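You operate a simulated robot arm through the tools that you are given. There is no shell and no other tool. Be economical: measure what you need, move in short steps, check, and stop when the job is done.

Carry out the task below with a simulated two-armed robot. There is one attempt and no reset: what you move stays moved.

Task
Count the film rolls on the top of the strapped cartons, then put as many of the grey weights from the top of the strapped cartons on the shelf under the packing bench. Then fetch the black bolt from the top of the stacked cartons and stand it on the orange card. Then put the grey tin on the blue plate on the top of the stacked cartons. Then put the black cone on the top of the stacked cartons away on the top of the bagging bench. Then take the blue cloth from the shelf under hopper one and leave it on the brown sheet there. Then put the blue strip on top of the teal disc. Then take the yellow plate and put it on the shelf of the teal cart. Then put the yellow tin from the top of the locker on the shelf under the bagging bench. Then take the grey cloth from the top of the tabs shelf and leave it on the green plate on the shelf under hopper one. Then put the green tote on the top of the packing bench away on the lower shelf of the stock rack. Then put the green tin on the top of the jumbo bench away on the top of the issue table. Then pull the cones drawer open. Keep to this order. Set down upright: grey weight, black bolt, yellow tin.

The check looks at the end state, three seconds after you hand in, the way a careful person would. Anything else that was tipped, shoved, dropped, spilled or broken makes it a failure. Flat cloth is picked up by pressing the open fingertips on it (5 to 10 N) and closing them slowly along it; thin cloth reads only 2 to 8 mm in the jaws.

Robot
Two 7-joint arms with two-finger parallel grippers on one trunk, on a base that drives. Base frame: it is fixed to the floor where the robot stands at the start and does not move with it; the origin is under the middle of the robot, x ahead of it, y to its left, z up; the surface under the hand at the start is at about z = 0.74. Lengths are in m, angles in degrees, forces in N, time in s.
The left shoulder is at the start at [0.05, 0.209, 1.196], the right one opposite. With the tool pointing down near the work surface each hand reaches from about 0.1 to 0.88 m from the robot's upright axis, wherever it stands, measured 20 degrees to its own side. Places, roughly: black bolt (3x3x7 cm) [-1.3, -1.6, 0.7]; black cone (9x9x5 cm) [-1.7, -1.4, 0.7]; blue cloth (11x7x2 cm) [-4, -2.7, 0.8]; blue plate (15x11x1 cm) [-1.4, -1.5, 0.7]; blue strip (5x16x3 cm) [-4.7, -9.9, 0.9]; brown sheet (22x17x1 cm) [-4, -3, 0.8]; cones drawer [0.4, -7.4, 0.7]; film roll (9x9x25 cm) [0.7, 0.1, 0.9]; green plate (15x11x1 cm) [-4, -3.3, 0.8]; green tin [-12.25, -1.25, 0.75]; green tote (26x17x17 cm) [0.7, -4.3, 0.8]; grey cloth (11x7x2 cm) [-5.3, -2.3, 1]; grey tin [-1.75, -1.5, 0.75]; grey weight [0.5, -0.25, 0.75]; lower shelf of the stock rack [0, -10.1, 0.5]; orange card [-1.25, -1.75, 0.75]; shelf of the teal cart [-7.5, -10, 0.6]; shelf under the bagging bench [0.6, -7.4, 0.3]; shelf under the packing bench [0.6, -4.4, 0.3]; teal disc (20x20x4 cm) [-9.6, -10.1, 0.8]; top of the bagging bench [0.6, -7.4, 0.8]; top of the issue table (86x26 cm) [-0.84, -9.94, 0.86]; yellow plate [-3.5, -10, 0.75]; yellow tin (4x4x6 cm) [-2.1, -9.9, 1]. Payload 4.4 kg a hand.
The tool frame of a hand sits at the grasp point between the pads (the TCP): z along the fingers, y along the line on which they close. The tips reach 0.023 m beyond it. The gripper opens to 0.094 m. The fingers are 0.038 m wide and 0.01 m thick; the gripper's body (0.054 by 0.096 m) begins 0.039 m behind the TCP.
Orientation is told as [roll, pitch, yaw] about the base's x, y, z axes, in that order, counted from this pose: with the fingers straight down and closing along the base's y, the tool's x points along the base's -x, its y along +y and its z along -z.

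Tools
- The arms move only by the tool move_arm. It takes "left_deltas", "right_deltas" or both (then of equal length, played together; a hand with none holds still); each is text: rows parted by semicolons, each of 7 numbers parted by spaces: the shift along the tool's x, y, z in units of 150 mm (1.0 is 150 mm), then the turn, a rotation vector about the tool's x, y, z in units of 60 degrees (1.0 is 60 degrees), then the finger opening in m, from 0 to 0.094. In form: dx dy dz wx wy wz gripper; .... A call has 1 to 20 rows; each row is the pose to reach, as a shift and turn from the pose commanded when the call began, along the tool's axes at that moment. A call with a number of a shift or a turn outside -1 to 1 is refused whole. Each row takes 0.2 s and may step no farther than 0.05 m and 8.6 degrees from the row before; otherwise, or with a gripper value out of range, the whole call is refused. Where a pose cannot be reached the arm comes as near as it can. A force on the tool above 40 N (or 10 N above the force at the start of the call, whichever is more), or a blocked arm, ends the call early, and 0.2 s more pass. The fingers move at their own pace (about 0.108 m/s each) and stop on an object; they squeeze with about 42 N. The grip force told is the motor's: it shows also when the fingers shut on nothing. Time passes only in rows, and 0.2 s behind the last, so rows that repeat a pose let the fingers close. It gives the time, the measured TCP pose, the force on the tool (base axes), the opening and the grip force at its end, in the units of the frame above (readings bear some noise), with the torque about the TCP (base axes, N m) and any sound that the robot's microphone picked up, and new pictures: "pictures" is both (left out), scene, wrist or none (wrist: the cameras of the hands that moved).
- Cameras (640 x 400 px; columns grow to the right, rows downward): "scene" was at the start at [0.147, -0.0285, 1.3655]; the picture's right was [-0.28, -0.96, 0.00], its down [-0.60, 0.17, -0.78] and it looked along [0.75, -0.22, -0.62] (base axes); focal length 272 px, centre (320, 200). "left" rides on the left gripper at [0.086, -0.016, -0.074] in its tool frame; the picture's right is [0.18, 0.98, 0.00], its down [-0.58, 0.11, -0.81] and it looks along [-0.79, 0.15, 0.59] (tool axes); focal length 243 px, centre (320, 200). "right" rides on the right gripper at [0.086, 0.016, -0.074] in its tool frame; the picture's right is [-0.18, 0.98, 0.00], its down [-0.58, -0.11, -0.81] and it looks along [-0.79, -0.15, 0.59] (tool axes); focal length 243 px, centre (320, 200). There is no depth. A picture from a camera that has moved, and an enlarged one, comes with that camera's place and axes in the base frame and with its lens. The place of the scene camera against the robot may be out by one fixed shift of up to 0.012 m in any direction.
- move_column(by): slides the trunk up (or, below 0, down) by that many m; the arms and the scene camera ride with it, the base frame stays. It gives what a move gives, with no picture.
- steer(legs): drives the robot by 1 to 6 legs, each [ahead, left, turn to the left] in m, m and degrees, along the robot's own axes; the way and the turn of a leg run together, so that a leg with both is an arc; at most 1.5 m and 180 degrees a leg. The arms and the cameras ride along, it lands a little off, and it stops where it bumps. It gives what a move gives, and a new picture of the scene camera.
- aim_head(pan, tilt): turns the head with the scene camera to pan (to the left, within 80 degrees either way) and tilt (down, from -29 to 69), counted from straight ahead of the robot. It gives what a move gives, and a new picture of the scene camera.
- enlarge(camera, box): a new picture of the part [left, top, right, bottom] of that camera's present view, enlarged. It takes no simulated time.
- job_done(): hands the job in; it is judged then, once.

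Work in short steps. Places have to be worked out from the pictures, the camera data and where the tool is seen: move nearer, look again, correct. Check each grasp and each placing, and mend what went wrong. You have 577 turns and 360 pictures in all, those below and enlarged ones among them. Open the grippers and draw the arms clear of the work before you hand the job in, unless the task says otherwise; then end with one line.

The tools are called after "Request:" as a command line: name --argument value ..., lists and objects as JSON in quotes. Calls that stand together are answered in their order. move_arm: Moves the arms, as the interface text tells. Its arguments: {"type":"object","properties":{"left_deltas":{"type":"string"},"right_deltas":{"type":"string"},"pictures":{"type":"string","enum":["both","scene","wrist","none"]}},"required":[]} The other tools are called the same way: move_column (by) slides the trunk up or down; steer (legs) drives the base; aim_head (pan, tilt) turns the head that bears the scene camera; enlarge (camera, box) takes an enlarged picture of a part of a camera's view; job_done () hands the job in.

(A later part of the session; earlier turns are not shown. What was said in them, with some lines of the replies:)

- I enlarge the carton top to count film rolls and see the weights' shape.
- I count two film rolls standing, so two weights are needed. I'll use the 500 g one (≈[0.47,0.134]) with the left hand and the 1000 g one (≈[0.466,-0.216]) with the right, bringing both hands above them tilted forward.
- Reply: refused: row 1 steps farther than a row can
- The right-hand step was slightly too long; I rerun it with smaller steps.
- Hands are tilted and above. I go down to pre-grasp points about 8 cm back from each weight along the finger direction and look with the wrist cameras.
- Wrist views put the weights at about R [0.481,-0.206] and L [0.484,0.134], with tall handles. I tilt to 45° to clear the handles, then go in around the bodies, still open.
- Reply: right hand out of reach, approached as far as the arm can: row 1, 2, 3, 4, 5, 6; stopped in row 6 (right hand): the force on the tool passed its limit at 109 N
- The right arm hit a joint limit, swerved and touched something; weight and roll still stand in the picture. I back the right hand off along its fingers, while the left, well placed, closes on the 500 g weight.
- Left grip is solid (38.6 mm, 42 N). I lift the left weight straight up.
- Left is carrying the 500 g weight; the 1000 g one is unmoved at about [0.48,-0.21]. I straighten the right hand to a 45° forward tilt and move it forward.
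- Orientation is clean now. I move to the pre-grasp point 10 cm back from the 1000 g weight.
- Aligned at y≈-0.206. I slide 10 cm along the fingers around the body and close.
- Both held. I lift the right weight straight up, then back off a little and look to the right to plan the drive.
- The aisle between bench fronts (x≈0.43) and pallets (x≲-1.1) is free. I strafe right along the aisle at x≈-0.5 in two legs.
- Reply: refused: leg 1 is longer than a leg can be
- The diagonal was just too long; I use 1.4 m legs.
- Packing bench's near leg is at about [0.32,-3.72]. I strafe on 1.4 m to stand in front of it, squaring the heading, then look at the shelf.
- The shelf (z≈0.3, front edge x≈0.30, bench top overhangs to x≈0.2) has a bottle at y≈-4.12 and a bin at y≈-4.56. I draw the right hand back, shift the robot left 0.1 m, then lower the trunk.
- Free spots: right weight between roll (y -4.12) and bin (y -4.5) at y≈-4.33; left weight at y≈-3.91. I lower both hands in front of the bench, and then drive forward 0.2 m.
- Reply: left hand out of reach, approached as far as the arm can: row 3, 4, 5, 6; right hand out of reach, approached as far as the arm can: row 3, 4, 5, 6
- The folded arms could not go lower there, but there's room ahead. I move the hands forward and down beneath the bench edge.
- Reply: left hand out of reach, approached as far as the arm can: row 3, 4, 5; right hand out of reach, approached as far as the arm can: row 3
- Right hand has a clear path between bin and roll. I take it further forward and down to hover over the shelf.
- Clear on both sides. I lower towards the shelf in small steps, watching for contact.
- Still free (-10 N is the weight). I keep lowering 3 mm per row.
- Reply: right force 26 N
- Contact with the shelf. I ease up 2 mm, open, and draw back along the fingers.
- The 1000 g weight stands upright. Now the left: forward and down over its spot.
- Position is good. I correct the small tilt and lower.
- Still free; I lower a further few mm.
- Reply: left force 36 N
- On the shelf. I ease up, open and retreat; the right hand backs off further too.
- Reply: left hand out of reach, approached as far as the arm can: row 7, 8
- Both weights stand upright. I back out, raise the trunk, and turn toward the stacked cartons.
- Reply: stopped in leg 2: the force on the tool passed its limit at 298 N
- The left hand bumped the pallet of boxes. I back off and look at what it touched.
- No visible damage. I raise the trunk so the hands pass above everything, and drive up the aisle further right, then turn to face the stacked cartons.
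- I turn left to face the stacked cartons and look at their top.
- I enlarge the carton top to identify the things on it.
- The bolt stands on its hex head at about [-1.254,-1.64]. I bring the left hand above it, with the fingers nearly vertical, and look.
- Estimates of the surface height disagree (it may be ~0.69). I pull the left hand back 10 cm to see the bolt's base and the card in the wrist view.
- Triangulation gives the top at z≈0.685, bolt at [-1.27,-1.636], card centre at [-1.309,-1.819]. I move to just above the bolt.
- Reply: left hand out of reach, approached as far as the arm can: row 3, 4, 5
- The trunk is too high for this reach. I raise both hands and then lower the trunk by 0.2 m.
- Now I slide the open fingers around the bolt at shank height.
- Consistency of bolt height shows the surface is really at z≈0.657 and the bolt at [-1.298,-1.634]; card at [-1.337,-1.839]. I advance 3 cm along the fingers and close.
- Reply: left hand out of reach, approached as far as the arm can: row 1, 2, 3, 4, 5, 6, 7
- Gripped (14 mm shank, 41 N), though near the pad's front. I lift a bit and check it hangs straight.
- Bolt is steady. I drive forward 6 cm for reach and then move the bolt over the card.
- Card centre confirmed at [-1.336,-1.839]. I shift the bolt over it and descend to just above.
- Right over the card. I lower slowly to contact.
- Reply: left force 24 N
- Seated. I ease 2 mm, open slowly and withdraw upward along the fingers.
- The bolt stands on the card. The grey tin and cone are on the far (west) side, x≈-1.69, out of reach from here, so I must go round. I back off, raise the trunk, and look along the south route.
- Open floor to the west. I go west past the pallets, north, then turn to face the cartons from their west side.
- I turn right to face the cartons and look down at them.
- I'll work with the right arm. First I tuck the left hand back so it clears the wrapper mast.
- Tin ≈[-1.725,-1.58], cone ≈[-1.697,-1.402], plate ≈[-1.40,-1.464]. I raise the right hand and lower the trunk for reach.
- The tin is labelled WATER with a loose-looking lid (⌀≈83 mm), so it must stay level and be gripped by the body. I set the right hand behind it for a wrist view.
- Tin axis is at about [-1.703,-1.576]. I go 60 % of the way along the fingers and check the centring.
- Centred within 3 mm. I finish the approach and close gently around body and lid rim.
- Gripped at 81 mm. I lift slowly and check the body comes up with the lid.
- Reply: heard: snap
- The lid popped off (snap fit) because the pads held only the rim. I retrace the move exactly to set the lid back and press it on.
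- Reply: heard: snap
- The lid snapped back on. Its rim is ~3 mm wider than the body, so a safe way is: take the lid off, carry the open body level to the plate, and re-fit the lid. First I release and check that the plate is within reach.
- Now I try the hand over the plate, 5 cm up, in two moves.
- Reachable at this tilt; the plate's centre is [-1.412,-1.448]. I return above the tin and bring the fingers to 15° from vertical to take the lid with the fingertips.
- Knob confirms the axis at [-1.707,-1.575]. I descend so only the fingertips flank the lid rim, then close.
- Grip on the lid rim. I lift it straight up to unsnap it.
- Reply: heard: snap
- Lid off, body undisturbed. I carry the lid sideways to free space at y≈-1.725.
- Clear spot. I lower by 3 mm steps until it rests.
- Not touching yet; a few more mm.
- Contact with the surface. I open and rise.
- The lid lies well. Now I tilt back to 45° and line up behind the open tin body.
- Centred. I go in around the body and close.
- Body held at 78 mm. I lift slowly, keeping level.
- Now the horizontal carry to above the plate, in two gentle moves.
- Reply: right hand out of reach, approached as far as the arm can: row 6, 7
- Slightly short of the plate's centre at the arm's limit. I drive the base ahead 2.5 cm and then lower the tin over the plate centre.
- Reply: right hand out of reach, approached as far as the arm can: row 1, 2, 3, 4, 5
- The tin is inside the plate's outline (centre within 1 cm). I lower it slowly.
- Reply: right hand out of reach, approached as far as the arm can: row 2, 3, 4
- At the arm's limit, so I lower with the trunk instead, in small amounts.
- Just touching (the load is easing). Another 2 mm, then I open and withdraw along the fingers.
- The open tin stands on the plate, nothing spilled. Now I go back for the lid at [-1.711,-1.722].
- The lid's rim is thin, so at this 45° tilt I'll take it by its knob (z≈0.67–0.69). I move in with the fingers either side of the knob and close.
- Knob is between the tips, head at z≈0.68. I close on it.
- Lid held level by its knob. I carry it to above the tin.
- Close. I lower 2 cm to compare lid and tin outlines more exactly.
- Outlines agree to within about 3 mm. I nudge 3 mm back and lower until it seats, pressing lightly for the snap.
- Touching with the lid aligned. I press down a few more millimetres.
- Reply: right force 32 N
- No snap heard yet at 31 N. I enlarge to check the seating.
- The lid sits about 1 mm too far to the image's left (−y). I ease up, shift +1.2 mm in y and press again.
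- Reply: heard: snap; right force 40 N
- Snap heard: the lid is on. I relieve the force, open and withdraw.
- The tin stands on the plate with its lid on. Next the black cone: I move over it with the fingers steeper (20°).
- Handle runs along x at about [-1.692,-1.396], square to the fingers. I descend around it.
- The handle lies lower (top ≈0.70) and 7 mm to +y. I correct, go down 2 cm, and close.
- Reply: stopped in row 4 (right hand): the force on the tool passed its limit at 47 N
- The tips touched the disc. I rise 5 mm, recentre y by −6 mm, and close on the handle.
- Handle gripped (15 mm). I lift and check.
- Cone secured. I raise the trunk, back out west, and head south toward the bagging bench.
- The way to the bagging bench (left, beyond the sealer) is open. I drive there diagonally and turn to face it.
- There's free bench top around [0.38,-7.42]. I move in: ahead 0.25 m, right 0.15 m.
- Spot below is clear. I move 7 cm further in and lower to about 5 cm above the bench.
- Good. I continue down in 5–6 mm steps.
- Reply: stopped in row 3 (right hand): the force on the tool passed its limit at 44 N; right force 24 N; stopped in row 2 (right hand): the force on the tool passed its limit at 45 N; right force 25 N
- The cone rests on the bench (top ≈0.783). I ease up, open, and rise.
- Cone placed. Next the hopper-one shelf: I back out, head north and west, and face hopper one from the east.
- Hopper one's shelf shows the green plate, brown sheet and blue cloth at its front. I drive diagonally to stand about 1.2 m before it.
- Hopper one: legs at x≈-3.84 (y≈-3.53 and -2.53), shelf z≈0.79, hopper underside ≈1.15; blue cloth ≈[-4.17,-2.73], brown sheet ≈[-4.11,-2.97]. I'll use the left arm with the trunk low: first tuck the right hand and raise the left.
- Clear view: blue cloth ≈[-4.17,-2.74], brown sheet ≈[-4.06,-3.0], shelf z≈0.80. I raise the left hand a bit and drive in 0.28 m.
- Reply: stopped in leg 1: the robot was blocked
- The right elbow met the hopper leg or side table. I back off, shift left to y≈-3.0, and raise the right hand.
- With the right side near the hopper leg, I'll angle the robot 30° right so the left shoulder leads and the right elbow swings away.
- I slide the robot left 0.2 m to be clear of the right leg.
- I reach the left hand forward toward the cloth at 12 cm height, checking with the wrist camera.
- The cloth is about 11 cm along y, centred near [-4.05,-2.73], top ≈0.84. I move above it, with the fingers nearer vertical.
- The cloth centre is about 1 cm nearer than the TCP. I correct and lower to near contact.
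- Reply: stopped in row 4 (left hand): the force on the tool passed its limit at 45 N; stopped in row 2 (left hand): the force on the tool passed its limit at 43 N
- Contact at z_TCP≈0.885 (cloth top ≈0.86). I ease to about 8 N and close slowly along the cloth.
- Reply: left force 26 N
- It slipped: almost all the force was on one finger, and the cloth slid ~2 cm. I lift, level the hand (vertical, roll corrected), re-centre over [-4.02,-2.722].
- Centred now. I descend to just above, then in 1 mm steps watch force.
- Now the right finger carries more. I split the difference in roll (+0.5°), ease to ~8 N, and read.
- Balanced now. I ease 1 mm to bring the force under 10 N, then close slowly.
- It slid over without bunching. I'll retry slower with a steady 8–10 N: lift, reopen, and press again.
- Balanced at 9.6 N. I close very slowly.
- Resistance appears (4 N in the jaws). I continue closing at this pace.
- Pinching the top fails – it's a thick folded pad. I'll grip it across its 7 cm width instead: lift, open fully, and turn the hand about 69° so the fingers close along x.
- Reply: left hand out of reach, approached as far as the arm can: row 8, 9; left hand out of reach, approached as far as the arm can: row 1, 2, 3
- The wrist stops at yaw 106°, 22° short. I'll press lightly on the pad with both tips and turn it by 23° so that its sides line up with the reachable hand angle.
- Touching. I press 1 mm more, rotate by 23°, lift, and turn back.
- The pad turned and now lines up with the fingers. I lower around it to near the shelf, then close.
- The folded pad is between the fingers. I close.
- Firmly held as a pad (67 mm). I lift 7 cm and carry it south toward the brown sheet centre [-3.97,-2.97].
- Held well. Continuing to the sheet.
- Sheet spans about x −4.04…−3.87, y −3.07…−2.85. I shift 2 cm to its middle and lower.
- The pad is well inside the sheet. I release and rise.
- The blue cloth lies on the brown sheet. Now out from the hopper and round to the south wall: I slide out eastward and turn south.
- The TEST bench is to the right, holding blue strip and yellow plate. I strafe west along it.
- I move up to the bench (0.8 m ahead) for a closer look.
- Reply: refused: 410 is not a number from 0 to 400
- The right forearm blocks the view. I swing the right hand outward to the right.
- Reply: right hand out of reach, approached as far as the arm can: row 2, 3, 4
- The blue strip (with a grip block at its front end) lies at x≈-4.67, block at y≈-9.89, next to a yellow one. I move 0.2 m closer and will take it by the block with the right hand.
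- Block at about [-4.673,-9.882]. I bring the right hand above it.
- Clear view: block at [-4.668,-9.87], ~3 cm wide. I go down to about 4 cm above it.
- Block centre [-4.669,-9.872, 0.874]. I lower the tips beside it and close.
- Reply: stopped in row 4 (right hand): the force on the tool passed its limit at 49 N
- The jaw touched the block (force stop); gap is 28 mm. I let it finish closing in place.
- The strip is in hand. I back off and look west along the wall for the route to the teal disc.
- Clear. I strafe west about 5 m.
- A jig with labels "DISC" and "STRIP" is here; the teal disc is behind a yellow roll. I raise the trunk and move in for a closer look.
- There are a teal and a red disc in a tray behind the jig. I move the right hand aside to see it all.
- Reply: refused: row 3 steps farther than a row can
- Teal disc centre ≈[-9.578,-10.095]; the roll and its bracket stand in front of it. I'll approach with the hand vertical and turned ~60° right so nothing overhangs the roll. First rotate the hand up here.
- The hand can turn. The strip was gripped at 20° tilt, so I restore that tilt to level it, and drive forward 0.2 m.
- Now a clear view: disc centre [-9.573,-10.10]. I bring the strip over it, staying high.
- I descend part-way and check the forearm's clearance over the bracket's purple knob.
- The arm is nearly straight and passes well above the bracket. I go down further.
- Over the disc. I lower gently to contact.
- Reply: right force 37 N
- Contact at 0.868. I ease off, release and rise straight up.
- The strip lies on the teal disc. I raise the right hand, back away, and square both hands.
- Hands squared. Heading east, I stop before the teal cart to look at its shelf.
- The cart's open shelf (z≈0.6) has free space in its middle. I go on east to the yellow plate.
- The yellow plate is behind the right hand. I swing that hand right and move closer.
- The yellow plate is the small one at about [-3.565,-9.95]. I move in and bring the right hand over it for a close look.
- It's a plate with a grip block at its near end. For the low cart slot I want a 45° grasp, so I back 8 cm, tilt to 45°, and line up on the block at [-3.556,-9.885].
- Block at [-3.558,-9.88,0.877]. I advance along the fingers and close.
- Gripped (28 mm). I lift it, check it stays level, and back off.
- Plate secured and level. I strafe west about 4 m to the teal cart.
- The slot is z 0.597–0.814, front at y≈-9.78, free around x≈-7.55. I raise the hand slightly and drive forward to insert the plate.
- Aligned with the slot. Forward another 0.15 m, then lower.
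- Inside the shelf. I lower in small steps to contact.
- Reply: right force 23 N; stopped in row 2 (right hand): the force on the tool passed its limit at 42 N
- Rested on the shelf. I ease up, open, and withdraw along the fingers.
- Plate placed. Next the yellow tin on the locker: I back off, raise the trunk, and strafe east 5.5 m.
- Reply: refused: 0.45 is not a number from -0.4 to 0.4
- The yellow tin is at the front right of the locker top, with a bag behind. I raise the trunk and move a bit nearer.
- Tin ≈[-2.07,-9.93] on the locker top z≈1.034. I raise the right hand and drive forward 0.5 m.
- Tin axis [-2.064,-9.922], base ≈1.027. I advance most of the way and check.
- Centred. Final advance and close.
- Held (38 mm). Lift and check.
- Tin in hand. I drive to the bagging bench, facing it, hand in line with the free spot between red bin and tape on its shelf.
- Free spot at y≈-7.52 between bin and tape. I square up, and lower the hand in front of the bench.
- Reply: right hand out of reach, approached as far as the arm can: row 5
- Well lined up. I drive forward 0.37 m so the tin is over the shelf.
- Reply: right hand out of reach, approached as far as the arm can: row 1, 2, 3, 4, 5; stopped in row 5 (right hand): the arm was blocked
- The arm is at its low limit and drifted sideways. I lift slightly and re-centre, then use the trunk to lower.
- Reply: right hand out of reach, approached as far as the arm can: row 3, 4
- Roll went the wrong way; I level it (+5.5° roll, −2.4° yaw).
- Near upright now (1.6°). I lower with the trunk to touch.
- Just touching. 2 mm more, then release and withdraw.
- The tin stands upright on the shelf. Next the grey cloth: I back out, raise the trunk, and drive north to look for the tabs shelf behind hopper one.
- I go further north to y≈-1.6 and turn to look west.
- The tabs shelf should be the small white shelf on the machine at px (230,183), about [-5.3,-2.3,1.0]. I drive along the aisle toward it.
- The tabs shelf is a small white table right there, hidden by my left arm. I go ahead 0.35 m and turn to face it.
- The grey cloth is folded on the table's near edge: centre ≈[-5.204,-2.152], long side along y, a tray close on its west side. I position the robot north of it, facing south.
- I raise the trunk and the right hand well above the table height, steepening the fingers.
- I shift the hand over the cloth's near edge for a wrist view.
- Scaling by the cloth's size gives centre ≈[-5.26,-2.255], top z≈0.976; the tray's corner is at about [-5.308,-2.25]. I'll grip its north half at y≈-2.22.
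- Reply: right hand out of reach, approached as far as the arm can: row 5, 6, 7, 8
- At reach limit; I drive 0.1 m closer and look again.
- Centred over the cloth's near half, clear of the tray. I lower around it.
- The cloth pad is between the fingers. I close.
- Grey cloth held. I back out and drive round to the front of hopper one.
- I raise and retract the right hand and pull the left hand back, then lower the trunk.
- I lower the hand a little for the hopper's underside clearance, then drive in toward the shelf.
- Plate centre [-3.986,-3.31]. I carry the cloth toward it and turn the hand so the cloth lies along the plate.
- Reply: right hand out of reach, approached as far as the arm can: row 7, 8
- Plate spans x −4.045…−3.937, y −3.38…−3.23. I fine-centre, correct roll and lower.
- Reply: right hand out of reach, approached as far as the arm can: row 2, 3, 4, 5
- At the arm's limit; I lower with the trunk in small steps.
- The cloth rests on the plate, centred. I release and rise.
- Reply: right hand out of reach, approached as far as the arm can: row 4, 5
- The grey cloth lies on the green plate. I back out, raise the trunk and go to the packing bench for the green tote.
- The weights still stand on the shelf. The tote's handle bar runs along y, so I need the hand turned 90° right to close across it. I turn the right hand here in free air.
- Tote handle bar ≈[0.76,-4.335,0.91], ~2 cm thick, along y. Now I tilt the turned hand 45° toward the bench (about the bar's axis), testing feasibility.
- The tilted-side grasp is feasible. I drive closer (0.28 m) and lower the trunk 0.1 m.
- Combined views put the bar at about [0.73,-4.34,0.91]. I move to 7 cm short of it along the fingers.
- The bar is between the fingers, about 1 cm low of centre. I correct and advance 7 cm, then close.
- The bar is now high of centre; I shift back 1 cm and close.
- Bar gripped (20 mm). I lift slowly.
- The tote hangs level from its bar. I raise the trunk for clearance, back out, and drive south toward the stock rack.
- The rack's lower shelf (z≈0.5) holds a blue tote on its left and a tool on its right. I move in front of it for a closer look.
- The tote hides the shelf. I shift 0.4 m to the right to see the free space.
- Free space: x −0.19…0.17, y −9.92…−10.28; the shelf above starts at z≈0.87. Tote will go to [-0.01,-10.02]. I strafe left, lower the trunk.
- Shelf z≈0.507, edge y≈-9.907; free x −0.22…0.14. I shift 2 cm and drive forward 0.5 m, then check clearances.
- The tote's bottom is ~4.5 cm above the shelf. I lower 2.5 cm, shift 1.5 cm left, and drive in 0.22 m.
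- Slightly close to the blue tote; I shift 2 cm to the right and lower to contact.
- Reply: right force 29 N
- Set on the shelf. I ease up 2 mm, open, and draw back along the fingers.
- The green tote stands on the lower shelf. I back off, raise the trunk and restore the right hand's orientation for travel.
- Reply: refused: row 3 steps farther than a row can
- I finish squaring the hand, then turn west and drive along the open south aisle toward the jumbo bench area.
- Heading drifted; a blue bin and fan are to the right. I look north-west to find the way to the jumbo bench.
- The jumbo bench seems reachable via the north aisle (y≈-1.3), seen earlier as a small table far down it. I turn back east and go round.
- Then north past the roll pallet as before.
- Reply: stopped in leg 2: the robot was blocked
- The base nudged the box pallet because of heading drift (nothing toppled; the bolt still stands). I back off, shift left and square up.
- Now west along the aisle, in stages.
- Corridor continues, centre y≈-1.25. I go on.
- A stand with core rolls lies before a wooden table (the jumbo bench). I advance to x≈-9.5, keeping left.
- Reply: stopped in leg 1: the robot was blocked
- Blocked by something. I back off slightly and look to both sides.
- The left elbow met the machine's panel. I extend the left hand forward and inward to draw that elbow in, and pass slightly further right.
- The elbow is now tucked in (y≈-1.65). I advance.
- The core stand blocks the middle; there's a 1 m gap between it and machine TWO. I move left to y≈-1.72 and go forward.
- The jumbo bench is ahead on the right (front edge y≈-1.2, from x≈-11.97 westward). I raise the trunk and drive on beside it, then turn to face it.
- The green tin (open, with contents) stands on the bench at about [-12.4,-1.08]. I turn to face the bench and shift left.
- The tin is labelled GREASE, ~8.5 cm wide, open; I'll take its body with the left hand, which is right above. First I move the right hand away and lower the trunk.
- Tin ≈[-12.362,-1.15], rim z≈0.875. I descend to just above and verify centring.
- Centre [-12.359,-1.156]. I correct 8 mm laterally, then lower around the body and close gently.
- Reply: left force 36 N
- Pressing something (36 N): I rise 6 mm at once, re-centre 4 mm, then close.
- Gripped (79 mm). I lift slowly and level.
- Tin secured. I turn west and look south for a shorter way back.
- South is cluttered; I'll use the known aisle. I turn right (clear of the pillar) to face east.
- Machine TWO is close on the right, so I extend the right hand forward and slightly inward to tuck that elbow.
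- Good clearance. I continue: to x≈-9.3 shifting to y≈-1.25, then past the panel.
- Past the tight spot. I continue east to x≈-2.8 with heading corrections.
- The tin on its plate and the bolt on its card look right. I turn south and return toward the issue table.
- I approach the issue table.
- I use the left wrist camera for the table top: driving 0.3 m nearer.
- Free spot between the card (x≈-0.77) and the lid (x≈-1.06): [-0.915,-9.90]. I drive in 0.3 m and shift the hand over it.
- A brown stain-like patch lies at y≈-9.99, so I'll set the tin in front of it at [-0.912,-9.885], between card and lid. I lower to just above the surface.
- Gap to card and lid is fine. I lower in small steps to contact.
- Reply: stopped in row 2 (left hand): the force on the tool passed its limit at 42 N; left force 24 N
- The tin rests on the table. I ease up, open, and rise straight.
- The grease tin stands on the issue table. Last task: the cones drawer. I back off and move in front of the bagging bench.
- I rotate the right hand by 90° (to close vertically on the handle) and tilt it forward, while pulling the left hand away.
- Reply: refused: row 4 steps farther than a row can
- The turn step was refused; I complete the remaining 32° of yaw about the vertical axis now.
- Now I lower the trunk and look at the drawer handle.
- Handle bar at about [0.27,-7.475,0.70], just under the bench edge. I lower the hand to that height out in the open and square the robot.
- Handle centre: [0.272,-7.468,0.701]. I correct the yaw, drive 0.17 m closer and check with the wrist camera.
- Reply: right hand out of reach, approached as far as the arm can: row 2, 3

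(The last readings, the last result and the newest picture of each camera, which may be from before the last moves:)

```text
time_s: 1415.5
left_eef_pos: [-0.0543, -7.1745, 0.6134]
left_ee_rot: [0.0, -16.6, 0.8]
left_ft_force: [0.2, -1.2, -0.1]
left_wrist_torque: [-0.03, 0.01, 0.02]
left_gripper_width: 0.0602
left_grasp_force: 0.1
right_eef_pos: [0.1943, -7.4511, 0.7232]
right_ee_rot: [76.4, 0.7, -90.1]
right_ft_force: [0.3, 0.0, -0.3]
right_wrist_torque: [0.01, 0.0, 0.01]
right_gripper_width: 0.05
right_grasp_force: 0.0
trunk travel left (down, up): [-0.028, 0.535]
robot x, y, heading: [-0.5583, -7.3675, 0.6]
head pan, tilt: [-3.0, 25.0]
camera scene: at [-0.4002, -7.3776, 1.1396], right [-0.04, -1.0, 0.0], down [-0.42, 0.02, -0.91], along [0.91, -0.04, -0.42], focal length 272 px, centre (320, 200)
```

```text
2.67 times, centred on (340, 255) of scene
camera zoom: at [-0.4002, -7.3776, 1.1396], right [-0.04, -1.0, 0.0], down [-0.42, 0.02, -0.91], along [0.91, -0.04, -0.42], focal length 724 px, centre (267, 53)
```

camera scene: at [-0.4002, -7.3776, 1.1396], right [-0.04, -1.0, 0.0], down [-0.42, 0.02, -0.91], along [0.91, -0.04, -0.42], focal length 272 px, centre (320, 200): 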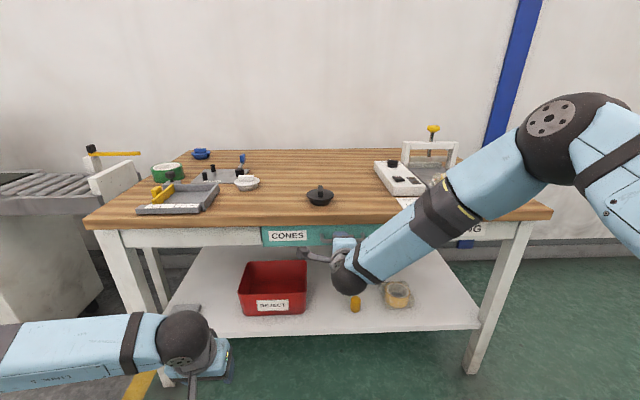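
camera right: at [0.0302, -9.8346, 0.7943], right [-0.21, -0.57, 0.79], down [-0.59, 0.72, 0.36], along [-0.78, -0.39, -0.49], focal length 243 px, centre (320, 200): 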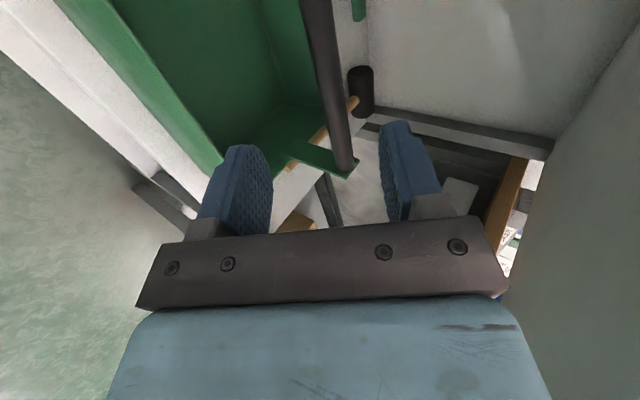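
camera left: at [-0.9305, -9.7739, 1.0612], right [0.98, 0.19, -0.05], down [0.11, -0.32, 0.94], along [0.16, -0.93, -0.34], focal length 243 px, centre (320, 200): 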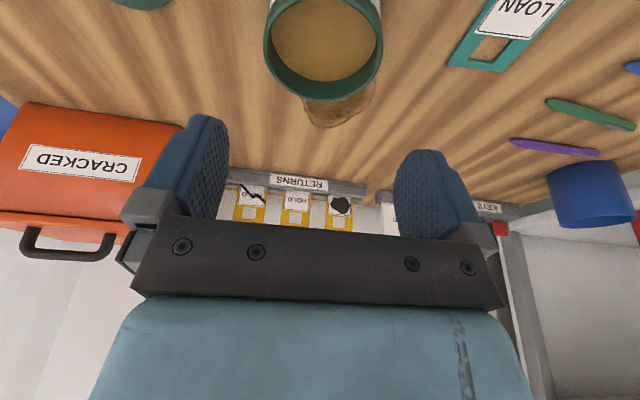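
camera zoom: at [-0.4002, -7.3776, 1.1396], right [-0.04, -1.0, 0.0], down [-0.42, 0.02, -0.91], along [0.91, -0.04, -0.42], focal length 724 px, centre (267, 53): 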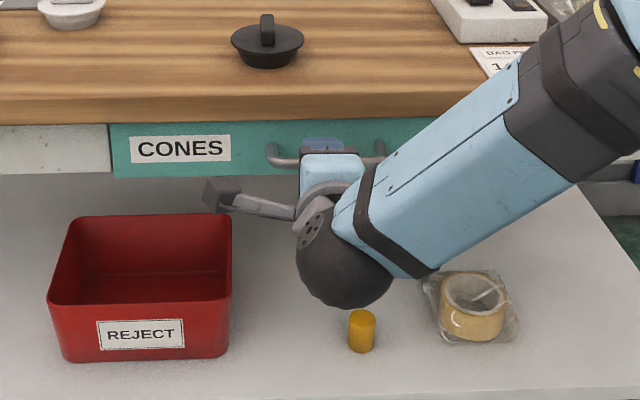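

Aligned with the handle. I advance around the bar and close.

Request:
move_arm --right_deltas "0 -0.02 0.12 0 0 0 0.05; 0 -0.023 0.25 0 0 0 0.05; 0 -0.023 0.38 0 0 0 0.05; 0 -0.023 0.472 0 0 0 0.05; 0 -0.023 0.472 0 0 0 0.05" --pictures "wrist"

```text
time_s: 1416.4
left_eef_pos: [-0.0557, -7.1746, 0.6154]
left_ee_rot: [0.0, -16.7, 0.7]
left_ft_force: [-0.8, 0.5, -0.5]
left_wrist_torque: [-0.01, 0.04, 0.03]
left_gripper_width: 0.06
left_grasp_force: 0.1
right_eef_pos: [0.2537, -7.4498, 0.7038]
right_ee_rot: [76.3, 0.7, -90.3]
right_ft_force: [-9.6, -1.9, 4.0]
right_wrist_torque: [0.13, -0.37, 0.07]
right_gripper_width: 0.0513
right_grasp_force: 1.2
trunk travel left (down, up): [-0.028, 0.535]
robot x, y, heading: [-0.555, -7.3664, 0.5]
head pan, tilt: [-3.0, 25.0]
stopped in row 4 (right hand): the force on the tool passed its limit at 45 N (the readings are from after the stop); the commanded pose is now the measured one
no pictures are left
```

No pictures remain, so I continue by force and width readings. The tips seem to have touched the drawer face; I ease back 4 mm and close on the bar.

Request:
move_arm --right_deltas "0 0 -0.027 0 0 0 0.05; 0 0 -0.027 0 0 0 0.03; 0 0 -0.027 0 0 0 0.01; 0 0 -0.027 0 0 0 0.0; 0 0 -0.027 0 0 0 0.0; 0 0 -0.027 0 0 0 0.0" --pictures "none"

```text
time_s: 1417.8
left_eef_pos: [-0.0536, -7.174, 0.6137]
left_ee_rot: [0.0, -16.7, 0.8]
left_ft_force: [0.1, -0.4, 0.7]
left_wrist_torque: [-0.03, 0.02, -0.01]
left_gripper_width: 0.0599
left_grasp_force: 0.0
right_eef_pos: [0.2506, -7.4506, 0.7043]
right_ee_rot: [76.1, 0.6, -90.4]
right_ft_force: [1.5, -1.1, -0.1]
right_wrist_torque: [-1.68, 0.0, 0.59]
right_gripper_width: 0.0119
right_grasp_force: 45.3
trunk travel left (down, up): [-0.028, 0.535]
robot x, y, heading: [-0.5577, -7.3701, 0.8]
head pan, tilt: [-3.0, 25.0]
no pictures are left
```

The bar is held (11.9 mm). I pull by backing the base 10 cm and watch the readings.

Request:
steer --legs '[[-0.1, 0, 0]]'

```text
time_s: 1419.0
left_eef_pos: [-0.1524, -7.1744, 0.6144]
left_ee_rot: [0.0, -16.8, 0.8]
left_ft_force: [-0.7, -1.5, -0.7]
left_wrist_torque: [0.0, 0.02, 0.0]
left_gripper_width: 0.0599
left_grasp_force: 0.1
right_eef_pos: [0.1511, -7.4509, 0.7045]
right_ee_rot: [76.2, 0.7, -90.2]
right_ft_force: [0.1, 2.9, -0.1]
right_wrist_torque: [-1.64, 0.02, 0.51]
right_gripper_width: 0.0119
right_grasp_force: 44.9
trunk travel left (down, up): [-0.028, 0.535]
robot x, y, heading: [-0.6541, -7.3719, 0.7]
head pan, tilt: [-3.0, 25.0]
```

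Still gripping at 11.9 mm, moved 10 cm. I pull another 12 cm.

Request:
steer --legs '[[-0.12, 0, 0]]'

```text
time_s: 1420.2
left_eef_pos: [-0.2757, -7.1746, 0.6146]
left_ee_rot: [0.0, -16.7, 0.9]
left_ft_force: [0.6, 0.0, -0.3]
left_wrist_torque: [0.03, 0.0, 0.0]
left_gripper_width: 0.0603
left_grasp_force: 0.0
right_eef_pos: [0.0289, -7.4496, 0.705]
right_ee_rot: [76.2, 0.6, -90.0]
right_ft_force: [0.9, 0.7, 0.0]
right_wrist_torque: [-1.57, -0.02, 0.69]
right_gripper_width: 0.0119
right_grasp_force: 44.9
trunk travel left (down, up): [-0.028, 0.535]
robot x, y, heading: [-0.7776, -7.3727, 0.4]
head pan, tilt: [-3.0, 25.0]
```

22 cm so far with no resistance. I pull further with the arm in small steps to feel for the end stop.

Request:
move_arm --right_deltas "0 -0.016 -0.065 0 0 0 0.0; 0 -0.031 -0.13 0 0 0 0.0; 0 -0.047 -0.195 0 0 0 0.0; 0 -0.063 -0.26 0 0 0 0.0; 0 -0.078 -0.324 0 0 0 0.0; 0 -0.094 -0.389 0 0 0 0.0" --pictures "none"

```text
time_s: 1421.6
left_eef_pos: [-0.2733, -7.1748, 0.6118]
left_ee_rot: [0.0, -16.6, 1.0]
left_ft_force: [-1.0, 0.3, 0.7]
left_wrist_torque: [0.02, 0.01, 0.02]
left_gripper_width: 0.06
left_grasp_force: 0.0
right_eef_pos: [-0.0208, -7.4497, 0.7051]
right_ee_rot: [76.3, 0.4, -90.5]
right_ft_force: [19.2, 5.7, -14.2]
right_wrist_torque: [-1.9, -0.06, 0.18]
right_gripper_width: 0.0121
right_grasp_force: 44.7
trunk travel left (down, up): [-0.028, 0.535]
robot x, y, heading: [-0.7752, -7.3725, 0.9]
head pan, tilt: [-3.0, 25.0]
stopped in row 6 (right hand): the force on the tool passed its limit at 48 N (the readings are from after the stop); the commanded pose is now the measured one
no pictures are left
```

End stop reached: the drawer is fully open (27 cm). I relax, open the fingers, and back away cleanly.

Request:
move_arm --right_deltas "0 0 0.01 0 0 0 0.0; 0 0 0.01 0 0 0 0.02; 0 0 0.01 0 0 0 0.04; 0 0 0.01 0 0 0 0.05; 0 0 0.01 0 0 0 0.05; 0 0 -0.1 0 0 0 0.05; 0 0 -0.3 0 0 0 0.05; 0 0 -0.5 0 0 0 0.05" --pictures "none"

Request:
steer --legs '[[-0.4, 0, 0]]'

```text
time_s: 1423.4
left_eef_pos: [-0.2763, -7.1758, 0.6152]
left_ee_rot: [0.0, -16.7, 0.9]
left_ft_force: [-0.3, 0.4, 0.0]
left_wrist_torque: [0.0, 0.0, 0.0]
left_gripper_width: 0.0599
left_grasp_force: 0.1
right_eef_pos: [-0.0956, -7.4504, 0.727]
right_ee_rot: [76.6, 0.6, -90.6]
right_ft_force: [-0.3, 0.0, 0.8]
right_wrist_torque: [0.03, 0.04, -0.04]
right_gripper_width: 0.0501
right_grasp_force: 0.0
trunk travel left (down, up): [-0.028, 0.535]
robot x, y, heading: [-0.7751, -7.3715, 0.5]
head pan, tilt: [-3.0, 25.0]
no pictures are left
```

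```text
time_s: 1425.8
left_eef_pos: [-0.6692, -7.1803, 0.6147]
left_ee_rot: [0.0, -16.7, 0.9]
left_ft_force: [0.1, 0.3, 0.1]
left_wrist_torque: [0.02, 0.0, 0.0]
left_gripper_width: 0.0601
left_grasp_force: 0.1
right_eef_pos: [-0.4872, -7.4567, 0.7271]
right_ee_rot: [76.6, 0.6, -90.8]
right_ft_force: [0.1, 0.7, 0.2]
right_wrist_torque: [0.03, 0.0, 0.03]
right_gripper_width: 0.0499
right_grasp_force: 0.1
trunk travel left (down, up): [-0.028, 0.535]
robot x, y, heading: [-1.1715, -7.3763, 0.6]
head pan, tilt: [-3.0, 25.0]
```

The grippers are empty and open, and both arms are clear of the work, so I hand the job in.

Request:
job_done

```text
The job is handed in.
```

All twelve steps were carried out in order and the job is handed in; I counted two film rolls, so two weights (500 g and 1000 g) went on the shelf under the packing bench. The cones drawer was pulled to its end stop (about 27 cm) by force readings alone, because the pictures had run out. While driving, an arm or the base bumped things five times: the boxes near the stacked cartons (about 300 N), hopper one or the grey table beside it, the box pallet, a machine panel, and possibly a blue pillar. I saw no damage or toppling in the pictures, but I did not look closely at each spot. The grey tin's lid came off and was snapped back on, and nothing spilled.
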